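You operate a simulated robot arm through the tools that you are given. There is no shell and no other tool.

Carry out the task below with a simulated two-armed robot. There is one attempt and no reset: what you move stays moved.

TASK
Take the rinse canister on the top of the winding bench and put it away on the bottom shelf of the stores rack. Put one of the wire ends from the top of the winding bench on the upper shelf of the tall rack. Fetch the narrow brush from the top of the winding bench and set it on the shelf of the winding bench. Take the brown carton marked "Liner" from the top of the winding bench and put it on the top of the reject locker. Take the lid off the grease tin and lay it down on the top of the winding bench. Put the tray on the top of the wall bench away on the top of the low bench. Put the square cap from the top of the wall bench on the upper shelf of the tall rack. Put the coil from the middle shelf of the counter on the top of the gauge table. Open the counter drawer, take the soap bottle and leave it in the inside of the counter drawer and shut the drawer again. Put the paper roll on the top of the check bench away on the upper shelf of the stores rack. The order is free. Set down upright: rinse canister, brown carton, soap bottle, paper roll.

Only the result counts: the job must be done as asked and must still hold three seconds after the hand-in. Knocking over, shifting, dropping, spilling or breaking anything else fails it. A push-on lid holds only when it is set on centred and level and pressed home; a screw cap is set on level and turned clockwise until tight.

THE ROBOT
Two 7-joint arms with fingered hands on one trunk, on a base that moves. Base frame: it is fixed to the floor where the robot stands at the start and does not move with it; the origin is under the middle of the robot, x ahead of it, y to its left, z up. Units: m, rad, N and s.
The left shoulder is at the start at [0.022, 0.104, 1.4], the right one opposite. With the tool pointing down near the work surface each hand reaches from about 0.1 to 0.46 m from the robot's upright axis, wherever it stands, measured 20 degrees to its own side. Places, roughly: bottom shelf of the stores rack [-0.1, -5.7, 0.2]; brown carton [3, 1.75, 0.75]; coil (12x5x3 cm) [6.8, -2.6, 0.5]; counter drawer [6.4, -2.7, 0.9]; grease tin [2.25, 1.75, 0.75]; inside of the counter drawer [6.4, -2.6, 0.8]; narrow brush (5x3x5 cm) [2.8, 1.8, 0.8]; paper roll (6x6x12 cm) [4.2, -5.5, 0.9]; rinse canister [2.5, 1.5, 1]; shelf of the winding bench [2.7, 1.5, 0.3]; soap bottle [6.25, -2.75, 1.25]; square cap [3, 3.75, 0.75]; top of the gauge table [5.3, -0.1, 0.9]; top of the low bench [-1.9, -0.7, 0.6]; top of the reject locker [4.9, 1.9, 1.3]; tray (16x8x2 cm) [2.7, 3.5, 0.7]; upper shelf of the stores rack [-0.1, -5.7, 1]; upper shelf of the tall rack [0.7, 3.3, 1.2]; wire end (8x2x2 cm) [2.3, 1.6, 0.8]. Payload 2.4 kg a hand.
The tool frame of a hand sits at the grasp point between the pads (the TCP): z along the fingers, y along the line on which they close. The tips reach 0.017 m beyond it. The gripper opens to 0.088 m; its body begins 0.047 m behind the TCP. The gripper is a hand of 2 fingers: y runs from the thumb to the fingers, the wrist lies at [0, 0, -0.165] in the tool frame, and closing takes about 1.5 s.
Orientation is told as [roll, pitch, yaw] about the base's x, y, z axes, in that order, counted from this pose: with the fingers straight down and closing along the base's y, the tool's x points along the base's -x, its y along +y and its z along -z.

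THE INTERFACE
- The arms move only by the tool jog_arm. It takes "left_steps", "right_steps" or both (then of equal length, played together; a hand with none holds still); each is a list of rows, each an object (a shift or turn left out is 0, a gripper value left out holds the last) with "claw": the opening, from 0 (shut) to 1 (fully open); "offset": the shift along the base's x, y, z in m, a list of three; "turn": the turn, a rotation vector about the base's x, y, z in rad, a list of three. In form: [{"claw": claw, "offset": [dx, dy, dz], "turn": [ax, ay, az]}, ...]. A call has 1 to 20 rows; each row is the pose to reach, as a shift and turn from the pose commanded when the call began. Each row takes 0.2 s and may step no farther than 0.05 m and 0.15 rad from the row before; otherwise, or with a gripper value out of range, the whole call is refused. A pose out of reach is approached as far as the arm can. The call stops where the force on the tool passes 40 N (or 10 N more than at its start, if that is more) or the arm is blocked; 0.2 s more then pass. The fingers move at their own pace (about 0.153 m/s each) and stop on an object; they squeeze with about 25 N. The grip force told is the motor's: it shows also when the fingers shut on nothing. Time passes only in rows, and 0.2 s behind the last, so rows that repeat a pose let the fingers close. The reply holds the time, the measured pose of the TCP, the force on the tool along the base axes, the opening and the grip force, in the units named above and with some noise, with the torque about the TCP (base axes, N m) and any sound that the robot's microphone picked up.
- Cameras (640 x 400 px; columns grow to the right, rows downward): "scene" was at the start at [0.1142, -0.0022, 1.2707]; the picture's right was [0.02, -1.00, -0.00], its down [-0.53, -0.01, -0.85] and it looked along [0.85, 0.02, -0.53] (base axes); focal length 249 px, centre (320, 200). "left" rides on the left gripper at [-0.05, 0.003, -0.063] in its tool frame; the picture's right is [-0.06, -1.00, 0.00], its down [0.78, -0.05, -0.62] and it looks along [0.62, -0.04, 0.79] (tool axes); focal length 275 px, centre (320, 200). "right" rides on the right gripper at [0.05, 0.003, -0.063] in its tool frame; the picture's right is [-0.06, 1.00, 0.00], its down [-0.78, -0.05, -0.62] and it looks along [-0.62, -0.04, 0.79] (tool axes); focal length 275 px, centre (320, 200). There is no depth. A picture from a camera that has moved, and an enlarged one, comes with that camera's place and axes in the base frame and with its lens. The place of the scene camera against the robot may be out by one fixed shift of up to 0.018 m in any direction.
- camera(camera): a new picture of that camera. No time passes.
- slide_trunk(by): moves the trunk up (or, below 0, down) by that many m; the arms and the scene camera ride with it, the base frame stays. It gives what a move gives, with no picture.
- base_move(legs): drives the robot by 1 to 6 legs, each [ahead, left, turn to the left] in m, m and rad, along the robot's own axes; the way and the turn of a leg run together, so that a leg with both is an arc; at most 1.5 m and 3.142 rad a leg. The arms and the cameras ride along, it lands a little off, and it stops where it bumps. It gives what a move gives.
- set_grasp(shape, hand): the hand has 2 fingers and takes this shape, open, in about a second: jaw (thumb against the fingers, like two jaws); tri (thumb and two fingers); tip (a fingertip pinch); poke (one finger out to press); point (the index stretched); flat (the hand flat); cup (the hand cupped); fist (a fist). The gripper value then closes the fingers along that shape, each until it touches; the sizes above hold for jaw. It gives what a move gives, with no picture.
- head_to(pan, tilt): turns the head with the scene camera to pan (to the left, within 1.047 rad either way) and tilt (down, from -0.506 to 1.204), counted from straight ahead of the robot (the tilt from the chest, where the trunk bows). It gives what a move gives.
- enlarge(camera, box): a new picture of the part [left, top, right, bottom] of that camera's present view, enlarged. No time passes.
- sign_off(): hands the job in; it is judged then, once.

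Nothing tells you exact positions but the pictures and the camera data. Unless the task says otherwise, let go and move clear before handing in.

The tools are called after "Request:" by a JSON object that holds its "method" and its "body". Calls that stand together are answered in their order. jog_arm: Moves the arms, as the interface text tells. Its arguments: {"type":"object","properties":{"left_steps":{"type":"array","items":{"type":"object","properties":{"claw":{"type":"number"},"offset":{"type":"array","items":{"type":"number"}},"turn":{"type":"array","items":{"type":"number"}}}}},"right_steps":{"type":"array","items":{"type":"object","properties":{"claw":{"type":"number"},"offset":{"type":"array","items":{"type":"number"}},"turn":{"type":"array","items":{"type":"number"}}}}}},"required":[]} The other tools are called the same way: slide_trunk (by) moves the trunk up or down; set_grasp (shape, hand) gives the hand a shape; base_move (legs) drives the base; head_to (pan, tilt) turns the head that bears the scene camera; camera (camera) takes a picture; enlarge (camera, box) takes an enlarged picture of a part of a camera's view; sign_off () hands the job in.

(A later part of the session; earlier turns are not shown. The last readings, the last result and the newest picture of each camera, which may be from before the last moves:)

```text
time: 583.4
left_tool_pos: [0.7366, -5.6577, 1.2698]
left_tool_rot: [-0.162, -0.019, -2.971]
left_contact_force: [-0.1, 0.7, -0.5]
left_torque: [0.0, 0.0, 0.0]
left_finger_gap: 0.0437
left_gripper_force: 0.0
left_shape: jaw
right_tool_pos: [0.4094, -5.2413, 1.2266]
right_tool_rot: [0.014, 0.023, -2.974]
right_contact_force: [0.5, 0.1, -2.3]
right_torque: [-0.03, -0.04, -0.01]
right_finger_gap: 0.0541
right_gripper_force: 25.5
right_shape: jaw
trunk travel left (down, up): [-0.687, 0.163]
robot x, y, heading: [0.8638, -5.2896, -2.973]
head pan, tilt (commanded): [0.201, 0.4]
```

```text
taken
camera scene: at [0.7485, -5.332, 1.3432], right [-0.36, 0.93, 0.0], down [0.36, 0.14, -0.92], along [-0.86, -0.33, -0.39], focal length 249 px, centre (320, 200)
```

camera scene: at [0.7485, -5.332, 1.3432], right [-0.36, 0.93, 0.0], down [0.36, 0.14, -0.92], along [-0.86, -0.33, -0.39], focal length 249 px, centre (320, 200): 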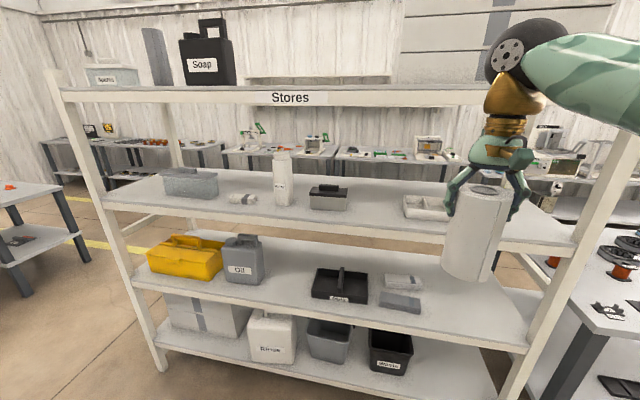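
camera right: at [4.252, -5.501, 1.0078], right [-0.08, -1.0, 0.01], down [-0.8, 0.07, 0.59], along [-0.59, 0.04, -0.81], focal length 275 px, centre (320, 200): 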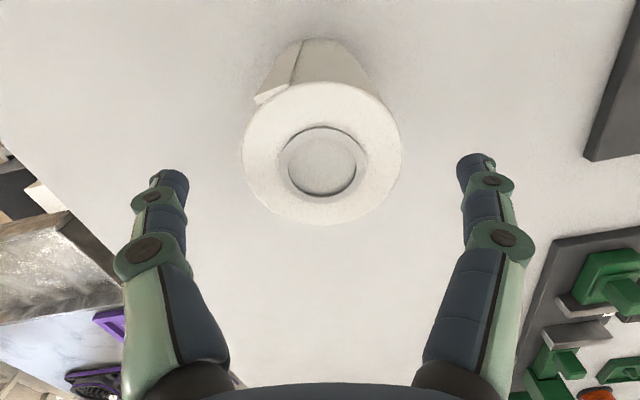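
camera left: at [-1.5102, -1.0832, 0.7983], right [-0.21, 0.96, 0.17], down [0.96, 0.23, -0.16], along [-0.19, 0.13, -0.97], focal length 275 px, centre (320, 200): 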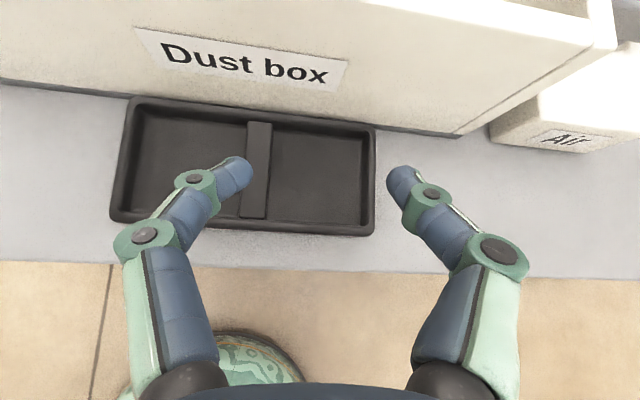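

The upper shelf (z≈1.0) has a free gap around y≈-5.43 between the small grey box and the white tray. I'll lower the roll to entry height and approach.

Request:
{"method": "jog_arm", "body": {"right_steps": [{"offset": [0, 0, -0.04]}, {"offset": [0, 0, -0.08]}, {"offset": [0, 0, -0.11]}]}}

Request:
{"method": "base_move", "body": {"legs": [[0.0, 0.144, 0], [0.3, 0, 0]]}}

Request:
{"method": "head_to", "body": {"pan": -0.2, "tilt": 0.4}}

Request:
{"method": "camera", "body": {"camera": "scene"}}

Request:
{"method": "camera", "body": {"camera": "right"}}

```text
time: 584.2
left_tool_pos: [0.7361, -5.6577, 1.2702]
left_tool_rot: [-0.161, -0.018, -2.974]
left_contact_force: [-0.5, -0.4, -0.7]
left_torque: [0.0, -0.04, 0.0]
left_finger_gap: 0.0438
left_gripper_force: 0.2
left_shape: jaw
right_tool_pos: [0.4075, -5.2408, 1.1138]
right_tool_rot: [0.014, 0.02, -2.976]
right_contact_force: [-0.1, 0.0, -1.0]
right_torque: [0.01, -0.01, 0.0]
right_finger_gap: 0.0541
right_gripper_force: 25.3
right_shape: jaw
trunk travel left (down, up): [-0.687, 0.163]
robot x, y, heading: [0.8639, -5.2919, -2.972]
head pan, tilt (commanded): [0.201, 0.4]
```

```text
time: 587.2
left_tool_pos: [0.4646, -5.8479, 1.2685]
left_tool_rot: [-0.163, -0.02, -2.975]
left_contact_force: [0.6, 0.3, -0.2]
left_torque: [-0.02, -0.01, 0.06]
left_finger_gap: 0.0438
left_gripper_force: 0.1
left_shape: jaw
right_tool_pos: [0.1391, -5.4294, 1.114]
right_tool_rot: [0.015, 0.022, -2.981]
right_contact_force: [0.0, 0.5, -2.2]
right_torque: [0.03, -0.02, -0.01]
right_finger_gap: 0.0541
right_gripper_force: 25.1
right_shape: jaw
trunk travel left (down, up): [-0.687, 0.163]
robot x, y, heading: [0.5944, -5.4804, -2.983]
head pan, tilt (commanded): [0.201, 0.4]
```

```text
time: 588.1
left_tool_pos: [0.4665, -5.8478, 1.2688]
left_tool_rot: [-0.163, -0.019, -2.975]
left_contact_force: [-0.4, 0.1, 0.1]
left_torque: [0.05, 0.01, 0.0]
left_finger_gap: 0.0435
left_gripper_force: 0.0
left_shape: jaw
right_tool_pos: [0.1409, -5.4291, 1.1158]
right_tool_rot: [0.014, 0.019, -2.981]
right_contact_force: [0.5, 0.1, -1.9]
right_torque: [0.02, -0.01, -0.02]
right_finger_gap: 0.0541
right_gripper_force: 25.4
right_shape: jaw
trunk travel left (down, up): [-0.687, 0.163]
robot x, y, heading: [0.5956, -5.4802, -2.975]
head pan, tilt (commanded): [-0.201, 0.4]
```

```text
taken
camera scene: at [0.4744, -5.4862, 1.3432], right [0.04, 1.0, 0.0], down [0.39, -0.01, -0.92], along [-0.92, 0.03, -0.39], focal length 249 px, centre (320, 200)
```

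scene: 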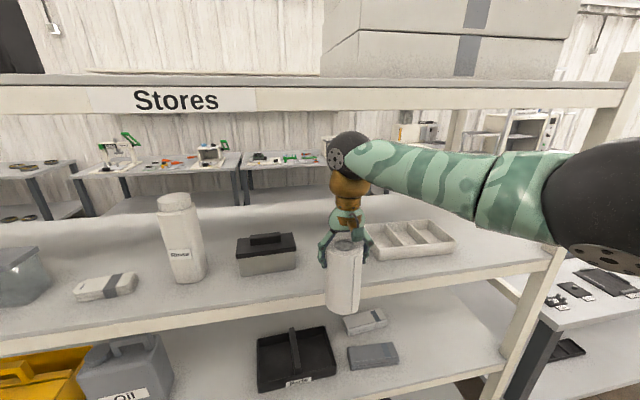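

```text
taken
camera right: at [0.1892, -5.4229, 1.1802], right [0.1, -1.0, 0.01], down [-0.8, -0.07, 0.6], along [-0.6, -0.07, -0.8], focal length 275 px, centre (320, 200)
```

right: 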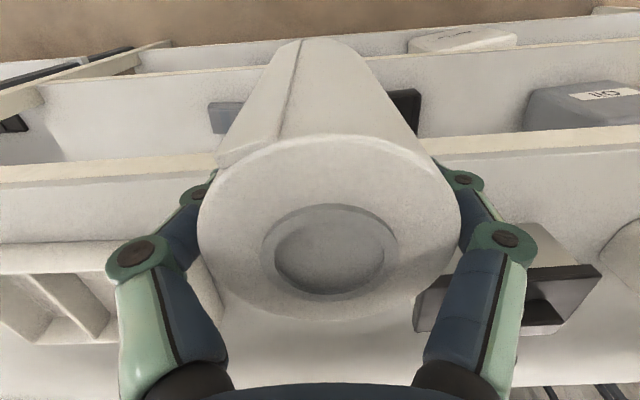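

Roll bottom is ~2.5 cm above the shelf. I'll shift 2 cm right and move in.

Request:
{"method": "jog_arm", "body": {"right_steps": [{"offset": [-0.003, 0.02, 0]}]}}

Request:
{"method": "base_move", "body": {"legs": [[0.11, 0, 0]]}}

Request:
{"method": "camera", "body": {"camera": "scene"}}

Request:
{"method": "camera", "body": {"camera": "right"}}

```text
time: 588.5
left_tool_pos: [0.4664, -5.8471, 1.2699]
left_tool_rot: [-0.164, -0.02, -2.975]
left_contact_force: [0.3, -0.6, -0.2]
left_torque: [0.02, -0.03, 0.01]
left_finger_gap: 0.0437
left_gripper_force: 0.0
left_shape: jaw
right_tool_pos: [0.1368, -5.4095, 1.1143]
right_tool_rot: [0.014, 0.021, -2.982]
right_contact_force: [0.2, -0.4, -2.5]
right_torque: [0.03, 0.03, 0.01]
right_finger_gap: 0.0539
right_gripper_force: 25.2
right_shape: jaw
trunk travel left (down, up): [-0.687, 0.163]
robot x, y, heading: [0.5934, -5.4784, -2.976]
head pan, tilt (commanded): [-0.201, 0.4]
```

```text
time: 589.7
left_tool_pos: [0.3574, -5.8657, 1.2689]
left_tool_rot: [-0.163, -0.018, -2.975]
left_contact_force: [-0.3, -0.7, 0.3]
left_torque: [-0.01, -0.04, 0.03]
left_finger_gap: 0.0439
left_gripper_force: 0.1
left_shape: jaw
right_tool_pos: [0.0281, -5.4267, 1.1151]
right_tool_rot: [0.015, 0.023, -2.981]
right_contact_force: [0.0, 0.6, -2.5]
right_torque: [0.0, -0.02, 0.02]
right_finger_gap: 0.054
right_gripper_force: 24.6
right_shape: jaw
trunk travel left (down, up): [-0.687, 0.163]
robot x, y, heading: [0.4861, -5.498, -2.978]
head pan, tilt (commanded): [-0.201, 0.4]
```

```text
taken
camera scene: at [0.3655, -5.5042, 1.343], right [0.04, 1.0, 0.0], down [0.39, -0.01, -0.92], along [-0.92, 0.03, -0.39], focal length 249 px, centre (320, 200)
```

scene: 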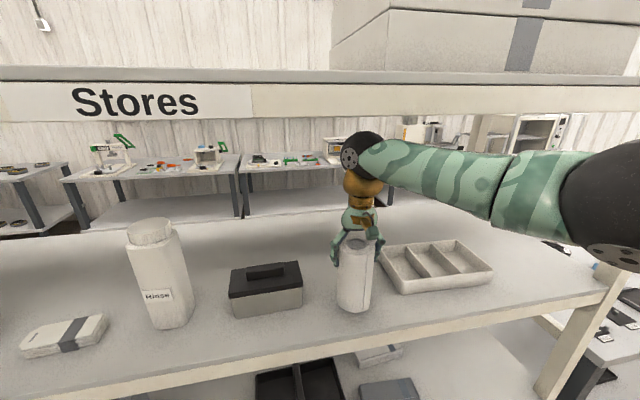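

```text
taken
camera right: at [0.0767, -5.4205, 1.1793], right [0.1, -1.0, 0.01], down [-0.8, -0.07, 0.6], along [-0.6, -0.07, -0.8], focal length 275 px, centre (320, 200)
```

right: 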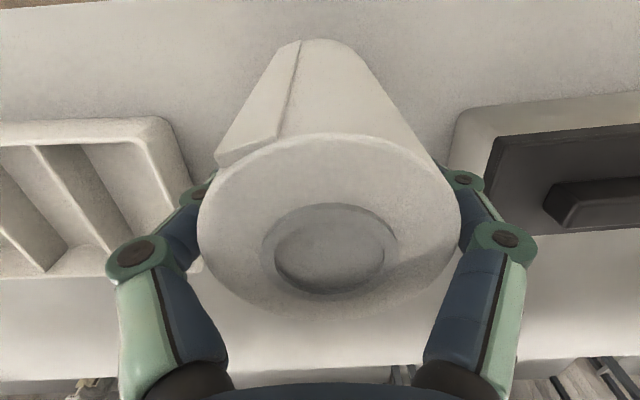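

Request:
{"method": "jog_arm", "body": {"right_steps": [{"offset": [-0.02, -0.003, 0]}, {"offset": [-0.04, -0.006, 0]}, {"offset": [-0.04, -0.006, -0.01]}, {"offset": [-0.04, -0.006, -0.018]}]}}

Request:
{"method": "enlarge", "body": {"camera": "scene", "box": [220, 180, 500, 340]}}

```text
time: 590.7
left_tool_pos: [0.3604, -5.8654, 1.2695]
left_tool_rot: [-0.163, -0.019, -2.976]
left_contact_force: [-0.2, 0.4, 0.2]
left_torque: [-0.03, 0.0, 0.02]
left_finger_gap: 0.0438
left_gripper_force: 0.0
left_shape: jaw
right_tool_pos: [-0.012, -5.4336, 1.0977]
right_tool_rot: [0.015, 0.021, -2.981]
right_contact_force: [0.4, -0.2, -1.7]
right_torque: [-0.03, 0.02, 0.01]
right_finger_gap: 0.0538
right_gripper_force: 25.0
right_shape: jaw
trunk travel left (down, up): [-0.687, 0.163]
robot x, y, heading: [0.4842, -5.497, -2.975]
head pan, tilt (commanded): [-0.201, 0.4]
```

```text
2.29 times, centred on (360, 260) of scene
camera zoom: at [0.3671, -5.504, 1.3432], right [0.04, 1.0, 0.0], down [0.39, -0.01, -0.92], along [-0.92, 0.03, -0.39], focal length 570 px, centre (229, 63)
```

zoom: 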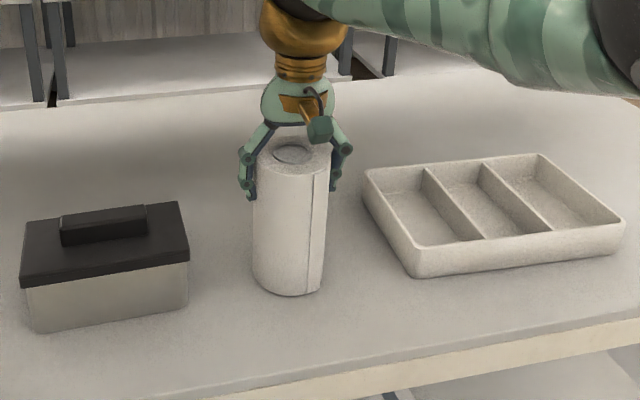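

Request:
{"method": "jog_arm", "body": {"right_steps": [{"offset": [0, 0, -0.005]}, {"offset": [0, 0, -0.01]}, {"offset": [0, 0, -0.014]}]}}

```text
time: 591.5
left_tool_pos: [0.3624, -5.866, 1.2699]
left_tool_rot: [-0.161, -0.021, -2.978]
left_contact_force: [-0.3, -0.7, -1.2]
left_torque: [0.02, 0.01, 0.01]
left_finger_gap: 0.0437
left_gripper_force: 0.0
left_shape: jaw
right_tool_pos: [-0.0118, -5.4353, 1.0889]
right_tool_rot: [0.018, 0.009, -2.979]
right_contact_force: [5.2, -0.5, 23.9]
right_torque: [0.07, 0.02, 0.05]
right_finger_gap: 0.0503
right_gripper_force: 25.2
right_shape: jaw
trunk travel left (down, up): [-0.687, 0.163]
robot x, y, heading: [0.4888, -5.499, -2.978]
head pan, tilt (commanded): [-0.201, 0.4]
stopped in row 3 (right hand): the force on the tool passed its limit at 46 N (the readings are from after the stop); the commanded pose is now the measured one
```

The roll is standing on the shelf. With little headroom, I'll open fully and pull the hand straight back past it.

Request:
{"method": "jog_arm", "body": {"right_steps": [{"offset": [0, 0, 0.002], "claw": 0.8}, {"offset": [0, 0, 0.004], "claw": 1}, {"offset": [0, 0, 0.006], "claw": 1}, {"offset": [0, 0, 0.008], "claw": 1}, {"offset": [0.02, 0.0035, 0.008], "claw": 1}, {"offset": [0.04, 0.007, 0.008], "claw": 1}, {"offset": [0.065, 0.011, 0.008], "claw": 1}, {"offset": [0.1, 0.017, 0.008], "claw": 1}, {"offset": [0.14, 0.024, 0.008], "claw": 1}]}}

Request:
{"method": "camera", "body": {"camera": "scene"}}

```text
time: 593.5
left_tool_pos: [0.3605, -5.8647, 1.2688]
left_tool_rot: [-0.162, -0.019, -2.976]
left_contact_force: [0.2, -1.0, 0.0]
left_torque: [0.02, -0.02, -0.02]
left_finger_gap: 0.0439
left_gripper_force: 0.0
left_shape: jaw
right_tool_pos: [0.1301, -5.4096, 1.0977]
right_tool_rot: [0.015, 0.015, -2.982]
right_contact_force: [0.1, -0.1, -0.3]
right_torque: [-0.01, -0.02, 0.01]
right_finger_gap: 0.0879
right_gripper_force: 0.1
right_shape: jaw
trunk travel left (down, up): [-0.687, 0.163]
robot x, y, heading: [0.4881, -5.4999, -2.971]
head pan, tilt (commanded): [-0.201, 0.4]
```

```text
taken
camera scene: at [0.3679, -5.5035, 1.3433], right [0.04, 1.0, 0.0], down [0.39, -0.01, -0.92], along [-0.92, 0.03, -0.39], focal length 249 px, centre (320, 200)
```

scene: 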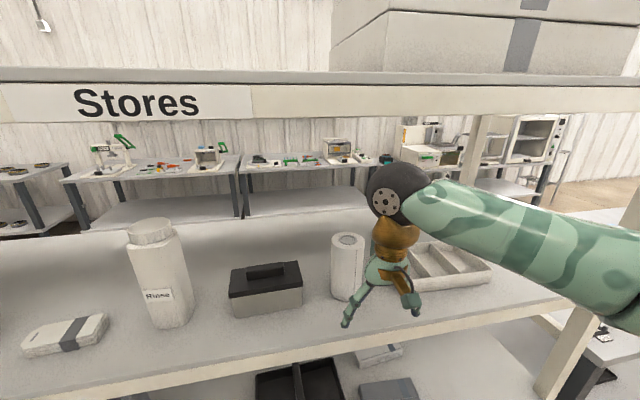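

The paper roll stands upright on the upper shelf. Next is the counter near (6.4, -2.7). I'll back out and drive there.

Request:
{"method": "base_move", "body": {"legs": [[-0.5, 0, 0], [0, -1.25, 0], [0, 0, 1.5], [0, 0, 1.47], [1.45, 0, 0], [1.3, 0, 0]]}}

Request:
{"method": "head_to", "body": {"pan": 0.2, "tilt": 0.3}}

Request:
{"method": "camera", "body": {"camera": "scene"}}

```text
time: 622.4
left_tool_pos: [3.6977, -3.8729, 1.2688]
left_tool_rot: [-0.162, -0.019, -0.009]
left_contact_force: [0.5, 0.1, 1.0]
left_torque: [0.0, 0.02, -0.01]
left_finger_gap: 0.0434
left_gripper_force: 0.0
left_shape: jaw
right_tool_pos: [3.8464, -4.3627, 1.0963]
right_tool_rot: [0.016, 0.014, -0.014]
right_contact_force: [-0.2, -0.7, -0.9]
right_torque: [0.03, -0.02, 0.05]
right_finger_gap: 0.0877
right_gripper_force: 0.0
right_shape: jaw
trunk travel left (down, up): [-0.687, 0.163]
robot x, y, heading: [3.504, -4.2134, -0.014]
head pan, tilt (commanded): [-0.201, 0.4]
```

```text
time: 623.3
left_tool_pos: [3.6982, -3.8731, 1.269]
left_tool_rot: [-0.163, -0.019, -0.006]
left_contact_force: [0.4, -0.1, 0.3]
left_torque: [0.0, -0.04, -0.01]
left_finger_gap: 0.0438
left_gripper_force: 0.0
left_shape: jaw
right_tool_pos: [3.8457, -4.362, 1.0966]
right_tool_rot: [0.016, 0.013, -0.015]
right_contact_force: [0.0, 1.0, -0.7]
right_torque: [-0.01, 0.04, 0.04]
right_finger_gap: 0.088
right_gripper_force: 0.0
right_shape: jaw
trunk travel left (down, up): [-0.687, 0.163]
robot x, y, heading: [3.5036, -4.2126, -0.013]
head pan, tilt (commanded): [0.201, 0.3]
```

```text
taken
camera scene: at [3.6228, -4.1989, 1.3525], right [0.19, -0.98, 0.0], down [-0.29, -0.06, -0.96], along [0.94, 0.18, -0.3], focal length 249 px, centre (320, 200)
```

scene: 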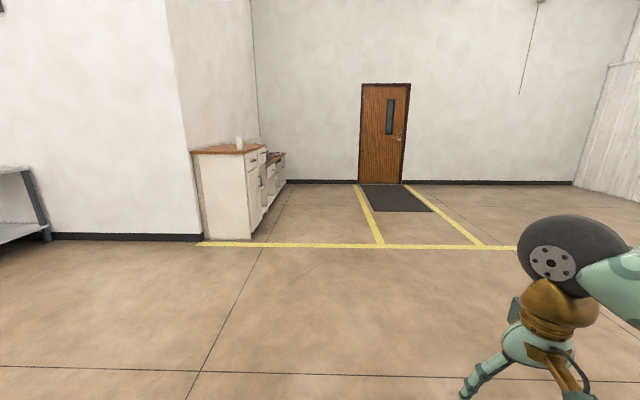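

Request:
{"method": "enlarge", "body": {"camera": "scene", "box": [170, 120, 310, 250]}}

```text
3.08 times, centred on (240, 185) of scene
camera zoom: at [3.6228, -4.1989, 1.3525], right [0.19, -0.98, 0.0], down [-0.29, -0.06, -0.96], along [0.94, 0.18, -0.3], focal length 767 px, centre (566, 246)
```

zoom: 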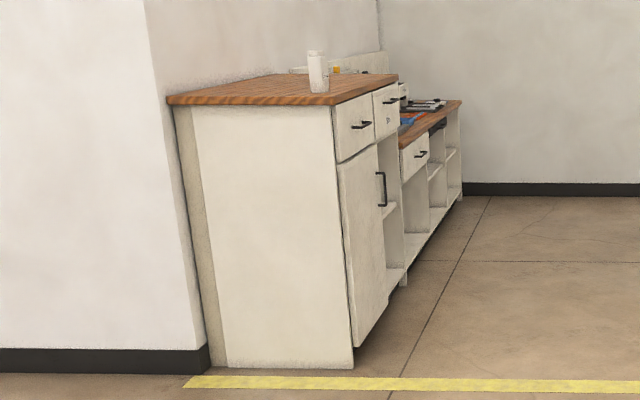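

The counter's tall section has the soap bottle on its wooden top and two drawers; the left drawer handle is near (6.4, -2.85, 0.91). I'll drive in front of it and face it.

Request:
{"method": "base_move", "body": {"legs": [[1.4, 0, 0], [1.2, 0.5, 0], [0, 0, 1.76]]}}

Request:
{"method": "head_to", "body": {"pan": 0.0, "tilt": 0.4}}

Request:
{"method": "camera", "body": {"camera": "scene"}}

```text
time: 640.7
left_tool_pos: [5.7127, -3.6291, 1.2698]
left_tool_rot: [-0.163, -0.02, 1.811]
left_contact_force: [0.9, 0.1, -0.2]
left_torque: [0.04, 0.03, 0.01]
left_finger_gap: 0.0437
left_gripper_force: 0.0
left_shape: jaw
right_tool_pos: [6.1507, -3.364, 1.0975]
right_tool_rot: [0.016, 0.013, 1.807]
right_contact_force: [0.1, -0.4, -0.7]
right_torque: [-0.03, -0.01, -0.02]
right_finger_gap: 0.0881
right_gripper_force: 0.0
right_shape: jaw
trunk travel left (down, up): [-0.687, 0.163]
robot x, y, heading: [6.0875, -3.7266, 1.816]
head pan, tilt (commanded): [0.201, 0.3]
```

```text
time: 641.4
left_tool_pos: [5.714, -3.6294, 1.2695]
left_tool_rot: [-0.163, -0.02, 1.813]
left_contact_force: [-0.2, -1.0, 0.1]
left_torque: [0.0, -0.04, 0.0]
left_finger_gap: 0.0438
left_gripper_force: 0.0
left_shape: jaw
right_tool_pos: [6.1508, -3.3627, 1.0976]
right_tool_rot: [0.015, 0.015, 1.808]
right_contact_force: [0.1, -0.1, -0.1]
right_torque: [-0.04, -0.01, -0.02]
right_finger_gap: 0.0878
right_gripper_force: 0.1
right_shape: jaw
trunk travel left (down, up): [-0.687, 0.163]
robot x, y, heading: [6.0873, -3.7261, 1.815]
head pan, tilt (commanded): [0.0, 0.4]
```

```text
taken
camera scene: at [6.0589, -3.6173, 1.3433], right [0.97, 0.24, 0.0], down [0.09, -0.38, -0.92], along [-0.22, 0.89, -0.39], focal length 249 px, centre (320, 200)
```

scene: 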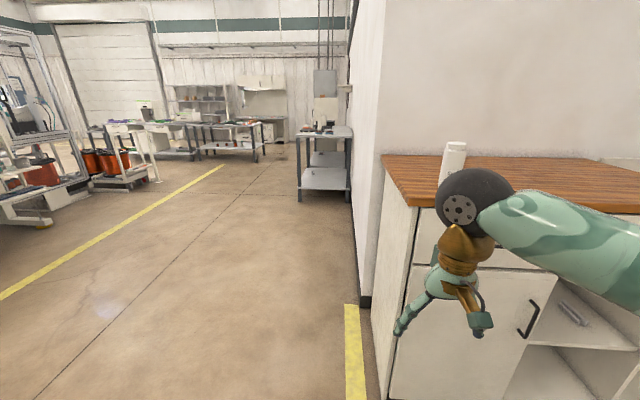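

Request:
{"method": "base_move", "body": {"legs": [[0.0, -0.55, -0.06]]}}

Request:
{"method": "jog_arm", "body": {"right_steps": [{"offset": [0.04, -0.02, -0.02]}, {"offset": [0.08, -0.04, -0.04]}, {"offset": [0.12, -0.06, -0.06]}]}}

Request:
{"method": "head_to", "body": {"pan": 0.1, "tilt": 0.5}}

Request:
{"method": "camera", "body": {"camera": "scene"}}

```text
time: 644.6
left_tool_pos: [6.2661, -3.4906, 1.2693]
left_tool_rot: [-0.162, -0.019, 1.749]
left_contact_force: [0.4, -0.1, 0.4]
left_torque: [-0.01, 0.0, -0.01]
left_finger_gap: 0.0437
left_gripper_force: 0.0
left_shape: jaw
right_tool_pos: [6.7183, -3.2506, 1.0964]
right_tool_rot: [0.016, 0.014, 1.746]
right_contact_force: [0.6, 0.5, 0.6]
right_torque: [-0.03, 0.02, -0.01]
right_finger_gap: 0.0878
right_gripper_force: 0.0
right_shape: jaw
trunk travel left (down, up): [-0.687, 0.163]
robot x, y, heading: [6.6359, -3.6115, 1.754]
head pan, tilt (commanded): [0.0, 0.4]
```

```text
time: 645.4
left_tool_pos: [6.2668, -3.4898, 1.2693]
left_tool_rot: [-0.163, -0.02, 1.751]
left_contact_force: [0.0, 0.6, 0.2]
left_torque: [-0.01, 0.0, 0.01]
left_finger_gap: 0.0437
left_gripper_force: 0.0
left_shape: jaw
right_tool_pos: [6.8386, -3.3139, 1.0365]
right_tool_rot: [0.016, 0.014, 1.747]
right_contact_force: [0.3, -1.0, -0.3]
right_torque: [0.0, -0.01, 0.02]
right_finger_gap: 0.0882
right_gripper_force: 0.1
right_shape: jaw
trunk travel left (down, up): [-0.687, 0.163]
robot x, y, heading: [6.6341, -3.612, 1.75]
head pan, tilt (commanded): [0.0, 0.4]
```

```text
time: 646.1
left_tool_pos: [6.2668, -3.4894, 1.2697]
left_tool_rot: [-0.163, -0.021, 1.752]
left_contact_force: [0.0, -0.8, -0.3]
left_torque: [0.01, 0.0, 0.0]
left_finger_gap: 0.0437
left_gripper_force: 0.1
left_shape: jaw
right_tool_pos: [6.8375, -3.3118, 1.0364]
right_tool_rot: [0.016, 0.013, 1.747]
right_contact_force: [0.2, 0.6, -0.2]
right_torque: [0.01, 0.01, 0.0]
right_finger_gap: 0.0878
right_gripper_force: 0.1
right_shape: jaw
trunk travel left (down, up): [-0.687, 0.163]
robot x, y, heading: [6.634, -3.6115, 1.746]
head pan, tilt (commanded): [0.099, 0.499]
```

```text
taken
camera scene: at [6.6029, -3.5032, 1.3341], right [0.96, 0.28, 0.0], down [0.13, -0.46, -0.88], along [-0.24, 0.84, -0.48], focal length 249 px, centre (320, 200)
```

scene: 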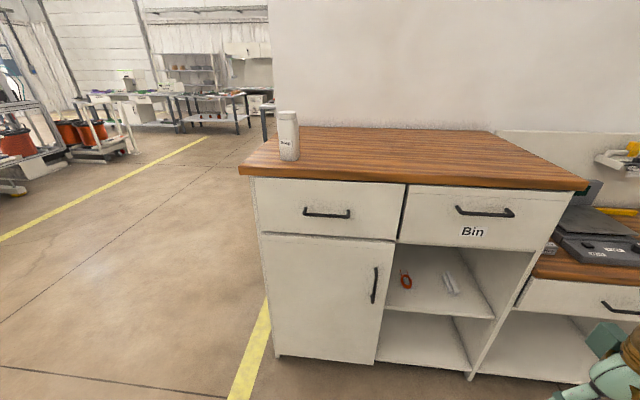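

Now I see the counter well: soap bottle on top, left drawer (handle at about (6.434, -2.842, 0.92)), right drawer marked "Bin". I'll lower the trunk and turn the right hand horizontal with the jaws vertical to grip the left drawer's handle.

Request:
{"method": "enlarge", "body": {"camera": "scene", "box": [240, 100, 500, 320]}}

Request:
{"method": "slide_trunk", "body": {"by": -0.25}}

Request:
{"method": "jog_arm", "body": {"right_steps": [{"turn": [0, 0, -0.15]}, {"turn": [0, 0, -0.3]}, {"turn": [0, 0, -0.45]}, {"turn": [0, 0, -0.6]}, {"turn": [0, 0, -0.75]}, {"turn": [0, 0, -0.9]}, {"turn": [0, 0, -1.05]}, {"turn": [0, 0, -1.2]}, {"turn": [0, 0, -1.35]}, {"turn": [0, 0, -1.5]}]}}

Request:
{"method": "jog_arm", "body": {"right_steps": [{"turn": [0.14, 0.025, 0], "offset": [-0.01, 0.01, 0.02]}, {"turn": [0.28, 0.05, 0], "offset": [-0.02, 0.02, 0.04]}, {"turn": [0.42, 0.076, 0], "offset": [-0.03, 0.03, 0.06]}, {"turn": [0.56, 0.1, 0], "offset": [-0.04, 0.04, 0.08]}, {"turn": [0.7, 0.127, 0], "offset": [-0.05, 0.05, 0.1]}, {"turn": [0.84, 0.152, 0], "offset": [-0.06, 0.06, 0.12]}, {"turn": [0.98, 0.177, 0], "offset": [-0.07, 0.07, 0.14]}, {"turn": [1.12, 0.203, 0], "offset": [-0.08, 0.08, 0.14]}, {"turn": [1.26, 0.228, 0], "offset": [-0.09, 0.09, 0.14]}, {"turn": [1.4, 0.253, 0], "offset": [-0.1, 0.1, 0.14]}]}}

Request:
{"method": "camera", "body": {"camera": "scene"}}

```text
1.82 times, centred on (370, 210) of scene
camera zoom: at [6.6029, -3.5032, 1.3341], right [0.96, 0.28, 0.0], down [0.13, -0.46, -0.88], along [-0.24, 0.84, -0.48], focal length 453 px, centre (229, 182)
```

zoom: 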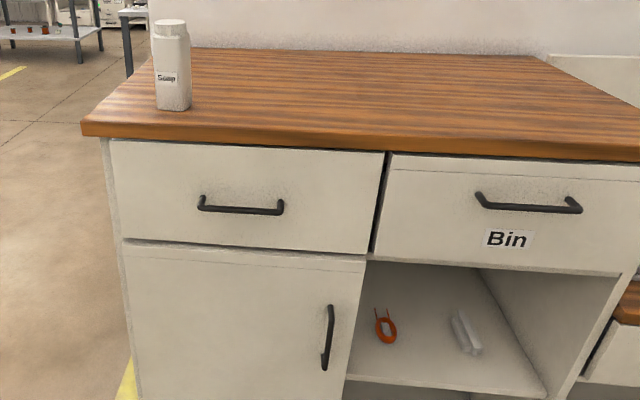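

```text
time: 648.6
left_tool_pos: [6.2657, -3.4902, 1.0203]
left_tool_rot: [-0.161, -0.021, 1.75]
left_contact_force: [-0.1, 0.6, -0.8]
left_torque: [-0.01, -0.01, 0.01]
left_finger_gap: 0.0438
left_gripper_force: 0.1
left_shape: jaw
right_tool_pos: [6.8377, -3.3115, 0.7867]
right_tool_rot: [0.016, 0.014, 1.747]
right_contact_force: [-1.1, 0.4, -0.6]
right_torque: [0.05, 0.02, 0.01]
right_finger_gap: 0.0882
right_gripper_force: 0.1
right_shape: jaw
trunk travel left (down, up): [-0.437, 0.413]
robot x, y, heading: [6.6366, -3.6136, 1.753]
head pan, tilt (commanded): [0.099, 0.499]
```

```text
time: 650.9
left_tool_pos: [6.2654, -3.4897, 1.0197]
left_tool_rot: [-0.163, -0.018, 1.751]
left_contact_force: [-0.1, -0.3, -0.8]
left_torque: [0.01, -0.02, -0.03]
left_finger_gap: 0.0438
left_gripper_force: 0.1
left_shape: jaw
right_tool_pos: [6.838, -3.311, 0.7874]
right_tool_rot: [0.015, 0.013, 0.245]
right_contact_force: [0.8, -0.3, 0.2]
right_torque: [-0.02, 0.01, 0.01]
right_finger_gap: 0.088
right_gripper_force: 0.1
right_shape: jaw
trunk travel left (down, up): [-0.437, 0.413]
robot x, y, heading: [6.6342, -3.613, 1.749]
head pan, tilt (commanded): [0.099, 0.499]
```

```text
time: 653.0
left_tool_pos: [6.2654, -3.4897, 1.0196]
left_tool_rot: [-0.162, -0.02, 1.751]
left_contact_force: [0.4, 0.0, -0.1]
left_torque: [0.0, 0.05, -0.01]
left_finger_gap: 0.0436
left_gripper_force: 0.0
left_shape: jaw
right_tool_pos: [6.7357, -3.21, 0.9273]
right_tool_rot: [1.438, -0.068, 0.203]
right_contact_force: [-0.9, 0.7, 0.4]
right_torque: [-0.01, 0.0, -0.01]
right_finger_gap: 0.088
right_gripper_force: 0.1
right_shape: jaw
trunk travel left (down, up): [-0.437, 0.413]
robot x, y, heading: [6.6354, -3.6115, 1.749]
head pan, tilt (commanded): [0.099, 0.499]
```

```text
taken
camera scene: at [6.6022, -3.5004, 1.0831], right [0.96, 0.28, 0.0], down [0.13, -0.46, -0.88], along [-0.24, 0.84, -0.48], focal length 249 px, centre (320, 200)
```

scene: 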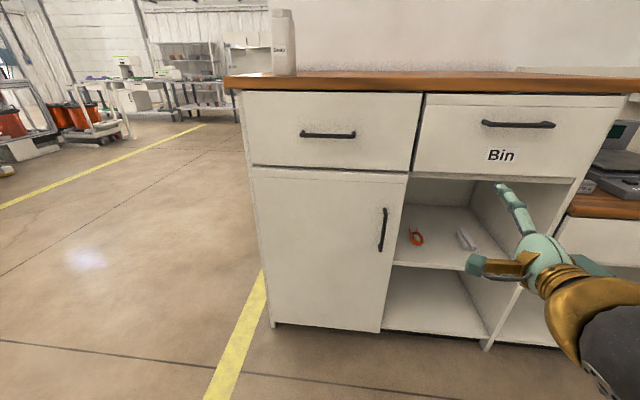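

Request:
{"method": "camera", "body": {"camera": "right"}}

```text
taken
camera right: at [6.6994, -3.2813, 0.9367], right [-0.03, 0.13, 0.99], down [0.89, -0.45, 0.09], along [0.46, 0.88, -0.1], focal length 275 px, centre (320, 200)
```

right: 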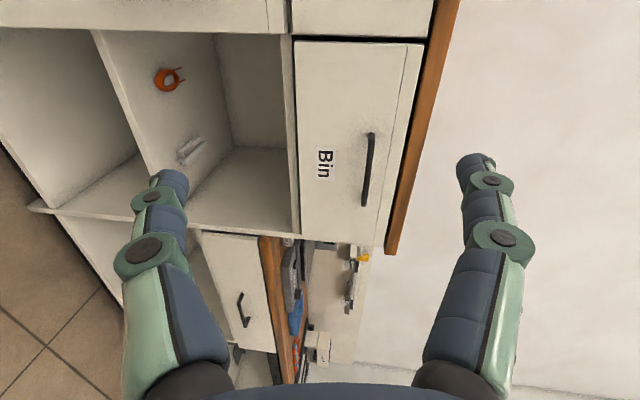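

I'll move the base so the open jaws are just in front of the left drawer handle, then check with the wrist camera.

Request:
{"method": "base_move", "body": {"legs": [[0.0, 0.229, 0], [0.34, 0, 0]]}}

Request:
{"method": "jog_arm", "body": {"right_steps": [{"offset": [0, 0, 0.008], "turn": [0.06, 0.011, 0]}, {"offset": [0, 0, 0.008], "turn": [0.11, 0.02, 0]}]}}

Request:
{"method": "camera", "body": {"camera": "right"}}

Request:
{"method": "camera", "body": {"camera": "scene"}}

```text
time: 656.6
left_tool_pos: [5.9797, -3.1916, 1.0198]
left_tool_rot: [-0.162, -0.02, 1.749]
left_contact_force: [-1.0, -0.7, 0.5]
left_torque: [0.0, 0.01, 0.01]
left_finger_gap: 0.0439
left_gripper_force: 0.1
left_shape: jaw
right_tool_pos: [6.4506, -2.9161, 0.9277]
right_tool_rot: [1.437, -0.067, 0.201]
right_contact_force: [-0.9, 0.3, 0.1]
right_torque: [0.0, -0.04, -0.01]
right_finger_gap: 0.0878
right_gripper_force: 0.1
right_shape: jaw
trunk travel left (down, up): [-0.437, 0.413]
robot x, y, heading: [6.3499, -3.3137, 1.749]
head pan, tilt (commanded): [0.099, 0.499]
```

```text
time: 657.2
left_tool_pos: [5.9811, -3.193, 1.0194]
left_tool_rot: [-0.162, -0.019, 1.749]
left_contact_force: [-0.6, 0.5, -0.4]
left_torque: [0.0, -0.01, 0.01]
left_finger_gap: 0.0438
left_gripper_force: 0.2
left_shape: jaw
right_tool_pos: [6.4522, -2.916, 0.9363]
right_tool_rot: [1.55, -0.068, 0.191]
right_contact_force: [0.1, -0.3, 0.5]
right_torque: [0.04, -0.01, -0.02]
right_finger_gap: 0.0876
right_gripper_force: 0.0
right_shape: jaw
trunk travel left (down, up): [-0.437, 0.413]
robot x, y, heading: [6.3552, -3.3183, 1.747]
head pan, tilt (commanded): [0.099, 0.499]
```

```text
taken
camera right: at [6.4148, -2.9856, 0.9373], right [-0.01, 0.02, 1.0], down [0.89, -0.46, 0.02], along [0.46, 0.89, -0.01], focal length 275 px, centre (320, 200)
```

right: 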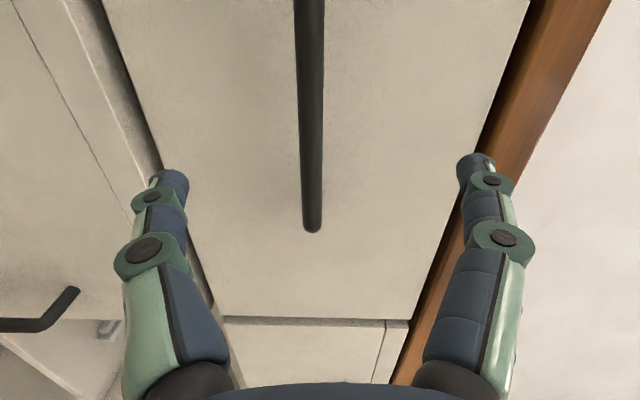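

```text
taken
camera scene: at [6.3169, -3.2044, 1.0831], right [0.96, 0.27, 0.0], down [0.13, -0.46, -0.88], along [-0.24, 0.84, -0.48], focal length 249 px, centre (320, 200)
```

scene: 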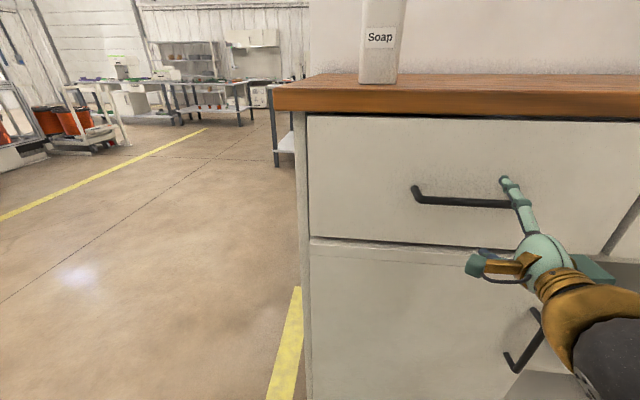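

The jaws are centred on the handle height. I'll advance 7 cm and close on the bar.

Request:
{"method": "jog_arm", "body": {"right_steps": [{"offset": [-0.006, 0.034, -0.002]}, {"offset": [-0.0125, 0.069, -0.003]}, {"offset": [-0.0125, 0.069, -0.003], "claw": 0}, {"offset": [-0.0125, 0.069, -0.003], "claw": 0}, {"offset": [-0.0125, 0.069, -0.003], "claw": 0}, {"offset": [-0.0125, 0.069, -0.003], "claw": 0}, {"offset": [-0.0125, 0.069, -0.003], "claw": 0}, {"offset": [-0.0125, 0.069, -0.003], "claw": 0}, {"offset": [-0.0125, 0.069, -0.003], "claw": 0}]}}

Request:
{"method": "camera", "body": {"camera": "right"}}

```text
time: 659.2
left_tool_pos: [5.9797, -3.1924, 1.0187]
left_tool_rot: [-0.161, -0.018, 1.749]
left_contact_force: [-0.4, 0.5, -0.6]
left_torque: [0.01, -0.01, -0.03]
left_finger_gap: 0.0437
left_gripper_force: 0.1
left_shape: jaw
right_tool_pos: [6.4394, -2.8465, 0.9336]
right_tool_rot: [1.549, -0.068, 0.192]
right_contact_force: [-0.7, 2.6, -6.3]
right_torque: [0.04, -0.02, -0.02]
right_finger_gap: 0.0
right_gripper_force: 25.0
right_shape: jaw
trunk travel left (down, up): [-0.437, 0.413]
robot x, y, heading: [6.348, -3.3116, 1.748]
head pan, tilt (commanded): [0.099, 0.499]
```

```text
taken
camera right: at [6.403, -2.9171, 0.9351], right [-0.01, 0.02, 1.0], down [0.89, -0.46, 0.02], along [0.46, 0.89, -0.01], focal length 275 px, centre (320, 200)
```

right: 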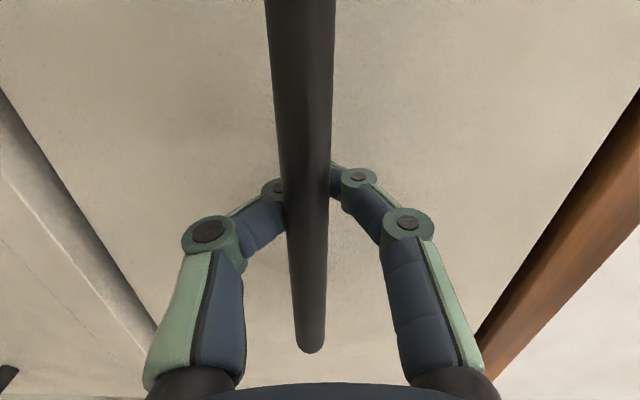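

The fingers are hooked around the handle. I'll pull the drawer open by backing the base.

Request:
{"method": "base_move", "body": {"legs": [[-0.15, 0, 0]]}}

Request:
{"method": "camera", "body": {"camera": "scene"}}

```text
time: 660.6
left_tool_pos: [6.0072, -3.3425, 1.0189]
left_tool_rot: [-0.163, -0.019, 1.751]
left_contact_force: [0.3, 1.2, -0.1]
left_torque: [0.02, 0.01, 0.01]
left_finger_gap: 0.0437
left_gripper_force: 0.1
left_shape: jaw
right_tool_pos: [6.4662, -2.9964, 0.9341]
right_tool_rot: [1.553, -0.069, 0.194]
right_contact_force: [0.6, 0.0, 0.0]
right_torque: [-0.02, 0.0, -0.01]
right_finger_gap: 0.0
right_gripper_force: 25.1
right_shape: jaw
trunk travel left (down, up): [-0.437, 0.413]
robot x, y, heading: [6.375, -3.4634, 1.749]
head pan, tilt (commanded): [0.099, 0.499]
```

```text
taken
camera scene: at [6.3436, -3.3529, 1.0832], right [0.96, 0.28, 0.0], down [0.13, -0.46, -0.88], along [-0.24, 0.84, -0.48], focal length 249 px, centre (320, 200)
```

scene: 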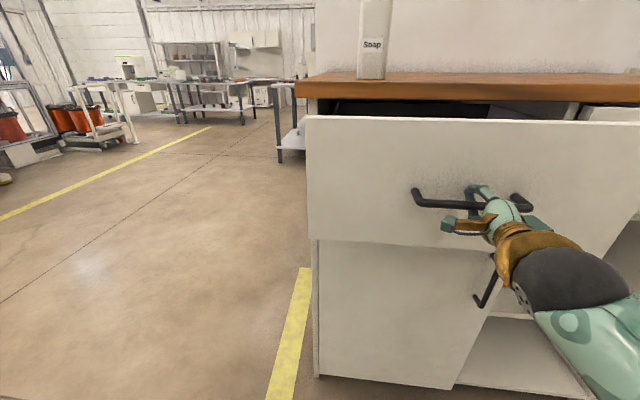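

It slides out. Pull another 13 cm.

Request:
{"method": "base_move", "body": {"legs": [[-0.13, 0, 0]]}}

Request:
{"method": "head_to", "body": {"pan": 0.1, "tilt": 0.6}}

Request:
{"method": "camera", "body": {"camera": "scene"}}

```text
time: 661.9
left_tool_pos: [6.0302, -3.4704, 1.02]
left_tool_rot: [-0.162, -0.019, 1.75]
left_contact_force: [-0.1, -0.2, -0.5]
left_torque: [0.01, 0.02, -0.06]
left_finger_gap: 0.0439
left_gripper_force: 0.1
left_shape: jaw
right_tool_pos: [6.4899, -3.1241, 0.9351]
right_tool_rot: [1.551, -0.069, 0.192]
right_contact_force: [-0.6, -0.8, -0.1]
right_torque: [0.03, -0.01, -0.01]
right_finger_gap: 0.0
right_gripper_force: 25.2
right_shape: jaw
trunk travel left (down, up): [-0.437, 0.413]
robot x, y, heading: [6.4017, -3.5971, 1.755]
head pan, tilt (commanded): [0.099, 0.499]
```

```text
time: 662.5
left_tool_pos: [6.0303, -3.4706, 1.0186]
left_tool_rot: [-0.16, -0.019, 1.752]
left_contact_force: [-0.2, 0.5, -0.1]
left_torque: [0.04, -0.01, 0.01]
left_finger_gap: 0.0438
left_gripper_force: 0.1
left_shape: jaw
right_tool_pos: [6.4889, -3.1237, 0.9353]
right_tool_rot: [1.552, -0.068, 0.193]
right_contact_force: [0.5, -1.2, -0.6]
right_torque: [0.02, 0.01, -0.03]
right_finger_gap: 0.0
right_gripper_force: 25.3
right_shape: jaw
trunk travel left (down, up): [-0.437, 0.413]
robot x, y, heading: [6.3966, -3.5918, 1.75]
head pan, tilt (commanded): [0.099, 0.6]
```

```text
taken
camera scene: at [6.3676, -3.4839, 1.0741], right [0.96, 0.28, 0.0], down [0.16, -0.54, -0.83], along [-0.23, 0.79, -0.56], focal length 249 px, centre (320, 200)
```

scene: 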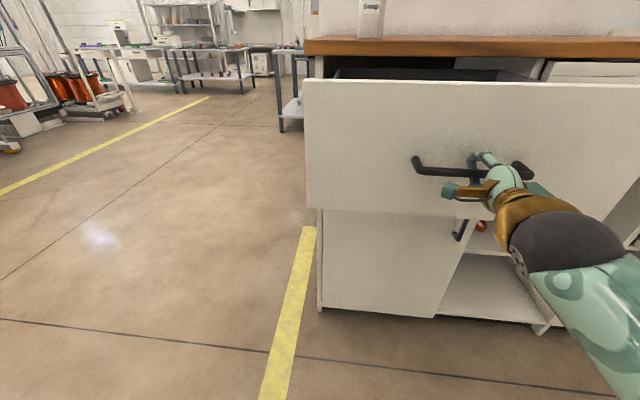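

The drawer is open ~28 cm. I'll release the handle and back straight off.

Request:
{"method": "jog_arm", "body": {"right_steps": [{"claw": 0.5}, {"claw": 0.8}, {"claw": 0.8}, {"claw": 0.8}, {"offset": [0.007, -0.039, 0], "claw": 0.8}, {"offset": [0.014, -0.079, 0], "claw": 0.8}]}}

Request:
{"method": "base_move", "body": {"legs": [[-0.2, 0, 0]]}}

Request:
{"method": "slide_trunk", "body": {"by": 0.3}}

Request:
{"method": "camera", "body": {"camera": "scene"}}

```text
time: 664.0
left_tool_pos: [6.0293, -3.4712, 1.0195]
left_tool_rot: [-0.162, -0.018, 1.75]
left_contact_force: [-0.6, -0.3, 0.7]
left_torque: [-0.01, -0.01, 0.02]
left_finger_gap: 0.0435
left_gripper_force: 0.1
left_shape: jaw
right_tool_pos: [6.5041, -3.2029, 0.9346]
right_tool_rot: [1.552, -0.068, 0.195]
right_contact_force: [0.3, 0.4, -0.8]
right_torque: [-0.01, -0.01, 0.01]
right_finger_gap: 0.0701
right_gripper_force: 0.1
right_shape: jaw
trunk travel left (down, up): [-0.437, 0.413]
robot x, y, heading: [6.3999, -3.5954, 1.75]
head pan, tilt (commanded): [0.099, 0.6]
```

```text
time: 665.5
left_tool_pos: [6.0673, -3.6663, 1.0177]
left_tool_rot: [-0.161, -0.018, 1.747]
left_contact_force: [-0.1, 0.3, -0.1]
left_torque: [0.01, -0.01, 0.0]
left_finger_gap: 0.0436
left_gripper_force: 0.1
left_shape: jaw
right_tool_pos: [6.5411, -3.3983, 0.935]
right_tool_rot: [1.551, -0.067, 0.19]
right_contact_force: [0.8, -0.7, -0.3]
right_torque: [0.01, 0.01, 0.0]
right_finger_gap: 0.0702
right_gripper_force: 0.0
right_shape: jaw
trunk travel left (down, up): [-0.437, 0.413]
robot x, y, heading: [6.4351, -3.7924, 1.741]
head pan, tilt (commanded): [0.099, 0.6]
```

```text
time: 668.5
left_tool_pos: [6.0655, -3.665, 1.3189]
left_tool_rot: [-0.163, -0.019, 1.746]
left_contact_force: [0.0, 0.1, -0.5]
left_torque: [0.02, 0.0, 0.01]
left_finger_gap: 0.044
left_gripper_force: 0.0
left_shape: jaw
right_tool_pos: [6.5404, -3.3979, 1.2351]
right_tool_rot: [1.551, -0.068, 0.193]
right_contact_force: [0.1, -0.1, 0.7]
right_torque: [0.0, 0.03, -0.02]
right_finger_gap: 0.0699
right_gripper_force: 0.0
right_shape: jaw
trunk travel left (down, up): [-0.737, 0.113]
robot x, y, heading: [6.4315, -3.7891, 1.747]
head pan, tilt (commanded): [0.099, 0.6]
```

```text
taken
camera scene: at [6.4037, -3.683, 1.375], right [0.96, 0.27, 0.0], down [0.15, -0.54, -0.83], along [-0.22, 0.79, -0.56], focal length 249 px, centre (320, 200)
```

scene: 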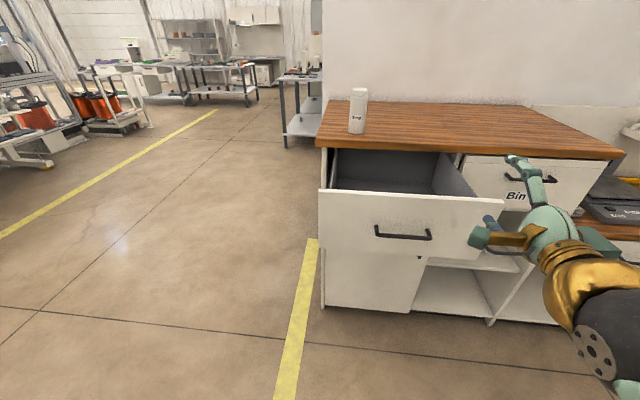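

The drawer interior is empty and visible. I'll bring the right hand back to vertical, then move to the left-front of the drawer to pick the soap bottle.

Request:
{"method": "jog_arm", "body": {"right_steps": [{"turn": [-0.14, -0.025, 0]}, {"turn": [-0.28, -0.05, 0]}, {"turn": [-0.42, -0.075, 0]}, {"turn": [-0.56, -0.1, 0]}, {"turn": [-0.7, -0.125, 0]}, {"turn": [-0.84, -0.15, 0]}, {"turn": [-0.98, -0.175, 0]}, {"turn": [-1.12, -0.2, 0]}, {"turn": [-1.26, -0.224, 0]}, {"turn": [-1.4, -0.25, 0]}, {"turn": [-1.53, -0.272, 0]}]}}

Request:
{"method": "jog_arm", "body": {"right_steps": [{"turn": [0, 0, 0.15]}, {"turn": [0, 0, 0.3]}, {"turn": [0, 0, 0.45]}, {"turn": [0, 0, 0.6]}, {"turn": [0, 0, 0.75]}, {"turn": [0, 0, 0.9]}, {"turn": [0, 0, 1.05]}, {"turn": [0, 0, 1.2]}, {"turn": [0, 0, 1.35]}, {"turn": [0, 0, 1.5]}]}}

Request:
{"method": "base_move", "body": {"legs": [[0.1, 0.5, 0], [0, 0, -0.75]]}}

Request:
{"method": "head_to", "body": {"pan": 0.0, "tilt": 0.6}}

Request:
{"method": "camera", "body": {"camera": "scene"}}

```text
time: 670.9
left_tool_pos: [6.0657, -3.6638, 1.3191]
left_tool_rot: [-0.162, -0.02, 1.746]
left_contact_force: [0.3, 0.0, -0.5]
left_torque: [0.0, -0.02, -0.02]
left_finger_gap: 0.0438
left_gripper_force: 0.1
left_shape: jaw
right_tool_pos: [6.5402, -3.3985, 1.2355]
right_tool_rot: [-0.004, 0.013, 0.244]
right_contact_force: [-0.1, -0.7, -0.2]
right_torque: [0.01, -0.01, 0.01]
right_finger_gap: 0.0703
right_gripper_force: 0.1
right_shape: jaw
trunk travel left (down, up): [-0.737, 0.113]
robot x, y, heading: [6.4352, -3.7879, 1.749]
head pan, tilt (commanded): [0.099, 0.6]
```

```text
time: 673.1
left_tool_pos: [6.0656, -3.6653, 1.3189]
left_tool_rot: [-0.163, -0.02, 1.747]
left_contact_force: [-0.1, 0.8, -0.3]
left_torque: [-0.01, 0.01, 0.04]
left_finger_gap: 0.0438
left_gripper_force: 0.0
left_shape: jaw
right_tool_pos: [6.5402, -3.3979, 1.2352]
right_tool_rot: [-0.001, 0.015, 1.745]
right_contact_force: [0.1, -0.5, 0.2]
right_torque: [0.01, 0.02, 0.03]
right_finger_gap: 0.0699
right_gripper_force: 0.1
right_shape: jaw
trunk travel left (down, up): [-0.737, 0.113]
robot x, y, heading: [6.4298, -3.7906, 1.746]
head pan, tilt (commanded): [0.099, 0.6]
```

```text
time: 678.1
left_tool_pos: [5.7456, -3.4315, 1.3198]
left_tool_rot: [-0.163, -0.02, 0.978]
left_contact_force: [-0.1, -0.1, -0.1]
left_torque: [0.0, -0.01, 0.0]
left_finger_gap: 0.0442
left_gripper_force: 0.1
left_shape: jaw
right_tool_pos: [6.2718, -3.5697, 1.2347]
right_tool_rot: [-0.002, 0.015, 0.973]
right_contact_force: [0.0, 0.6, 0.2]
right_torque: [-0.01, 0.02, -0.01]
right_finger_gap: 0.0702
right_gripper_force: 0.0
right_shape: jaw
trunk travel left (down, up): [-0.737, 0.113]
robot x, y, heading: [5.9246, -3.7737, 0.976]
head pan, tilt (commanded): [0.099, 0.6]
```

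```text
time: 678.8
left_tool_pos: [5.7466, -3.4308, 1.3185]
left_tool_rot: [-0.162, -0.019, 0.977]
left_contact_force: [-0.7, -0.1, 0.4]
left_torque: [0.0, -0.03, 0.0]
left_finger_gap: 0.0436
left_gripper_force: 0.0
left_shape: jaw
right_tool_pos: [6.272, -3.5701, 1.235]
right_tool_rot: [-0.002, 0.015, 0.976]
right_contact_force: [0.4, 0.0, -0.7]
right_torque: [-0.02, 0.03, 0.0]
right_finger_gap: 0.0703
right_gripper_force: 0.1
right_shape: jaw
trunk travel left (down, up): [-0.737, 0.113]
robot x, y, heading: [5.9262, -3.7776, 0.976]
head pan, tilt (commanded): [0.0, 0.6]
```

```text
taken
camera scene: at [5.9866, -3.6857, 1.375], right [0.83, -0.56, 0.0], down [-0.32, -0.47, -0.83], along [0.46, 0.68, -0.57], focal length 249 px, centre (320, 200)
```

scene: 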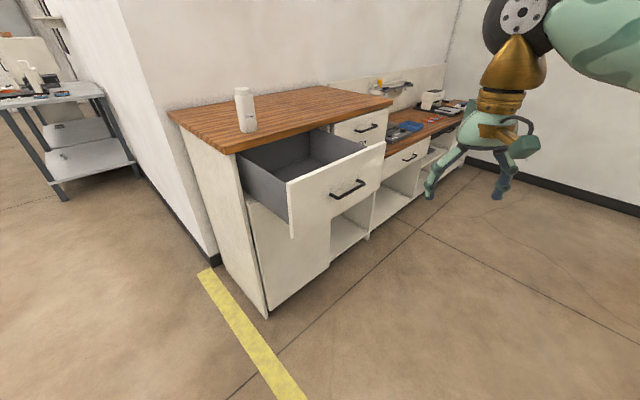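

Request:
{"method": "base_move", "body": {"legs": [[0.5, 0.308, 0]]}}

Request:
{"method": "camera", "body": {"camera": "right"}}

Request:
{"method": "head_to", "body": {"pan": 0.0, "tilt": 0.8}}

Request:
{"method": "camera", "body": {"camera": "scene"}}

```text
time: 682.1
left_tool_pos: [5.77, -2.8425, 1.3205]
left_tool_rot: [-0.163, -0.02, 0.978]
left_contact_force: [0.5, 0.8, 0.2]
left_torque: [0.0, 0.01, 0.0]
left_finger_gap: 0.0438
left_gripper_force: 0.1
left_shape: jaw
right_tool_pos: [6.2951, -2.9814, 1.2342]
right_tool_rot: [-0.001, 0.013, 0.975]
right_contact_force: [0.2, -0.5, -0.1]
right_torque: [0.0, -0.02, 0.01]
right_finger_gap: 0.0702
right_gripper_force: 0.1
right_shape: jaw
trunk travel left (down, up): [-0.737, 0.113]
robot x, y, heading: [5.9442, -3.188, 0.978]
head pan, tilt (commanded): [0.0, 0.6]
```

```text
taken
camera right: at [6.2657, -3.0194, 1.2998], right [-0.79, 0.61, 0.0], down [0.49, 0.63, 0.61], along [0.37, 0.48, -0.79], focal length 275 px, centre (320, 200)
```

right: 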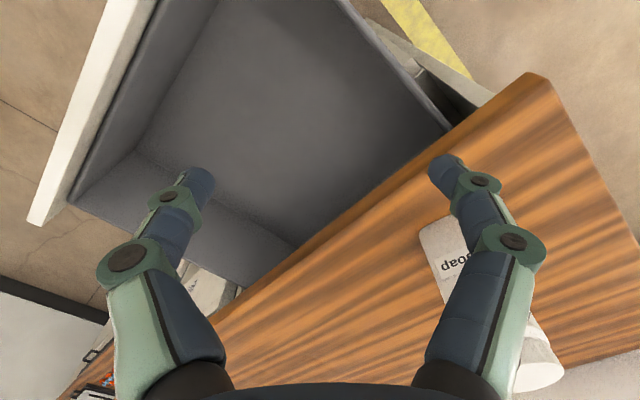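

```text
time: 682.9
left_tool_pos: [5.7702, -2.8432, 1.3181]
left_tool_rot: [-0.164, -0.019, 0.977]
left_contact_force: [0.1, 0.8, -0.9]
left_torque: [0.0, 0.0, 0.03]
left_finger_gap: 0.0439
left_gripper_force: 0.0
left_shape: jaw
right_tool_pos: [6.2953, -2.9833, 1.2356]
right_tool_rot: [-0.002, 0.013, 0.974]
right_contact_force: [-0.5, -0.3, 0.1]
right_torque: [0.01, 0.01, -0.02]
right_finger_gap: 0.0705
right_gripper_force: 0.0
right_shape: jaw
trunk travel left (down, up): [-0.737, 0.113]
robot x, y, heading: [5.9488, -3.1899, 0.979]
head pan, tilt (commanded): [0.0, 0.799]
```

```text
taken
camera scene: at [6.0053, -3.1047, 1.3582], right [0.83, -0.56, 0.0], down [-0.4, -0.59, -0.7], along [0.39, 0.58, -0.72], focal length 249 px, centre (320, 200)
```

scene: 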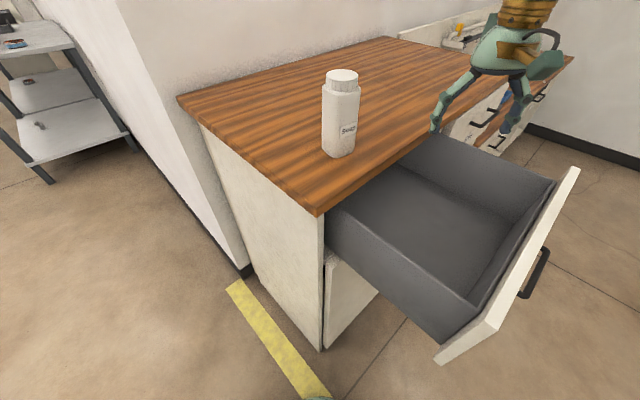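

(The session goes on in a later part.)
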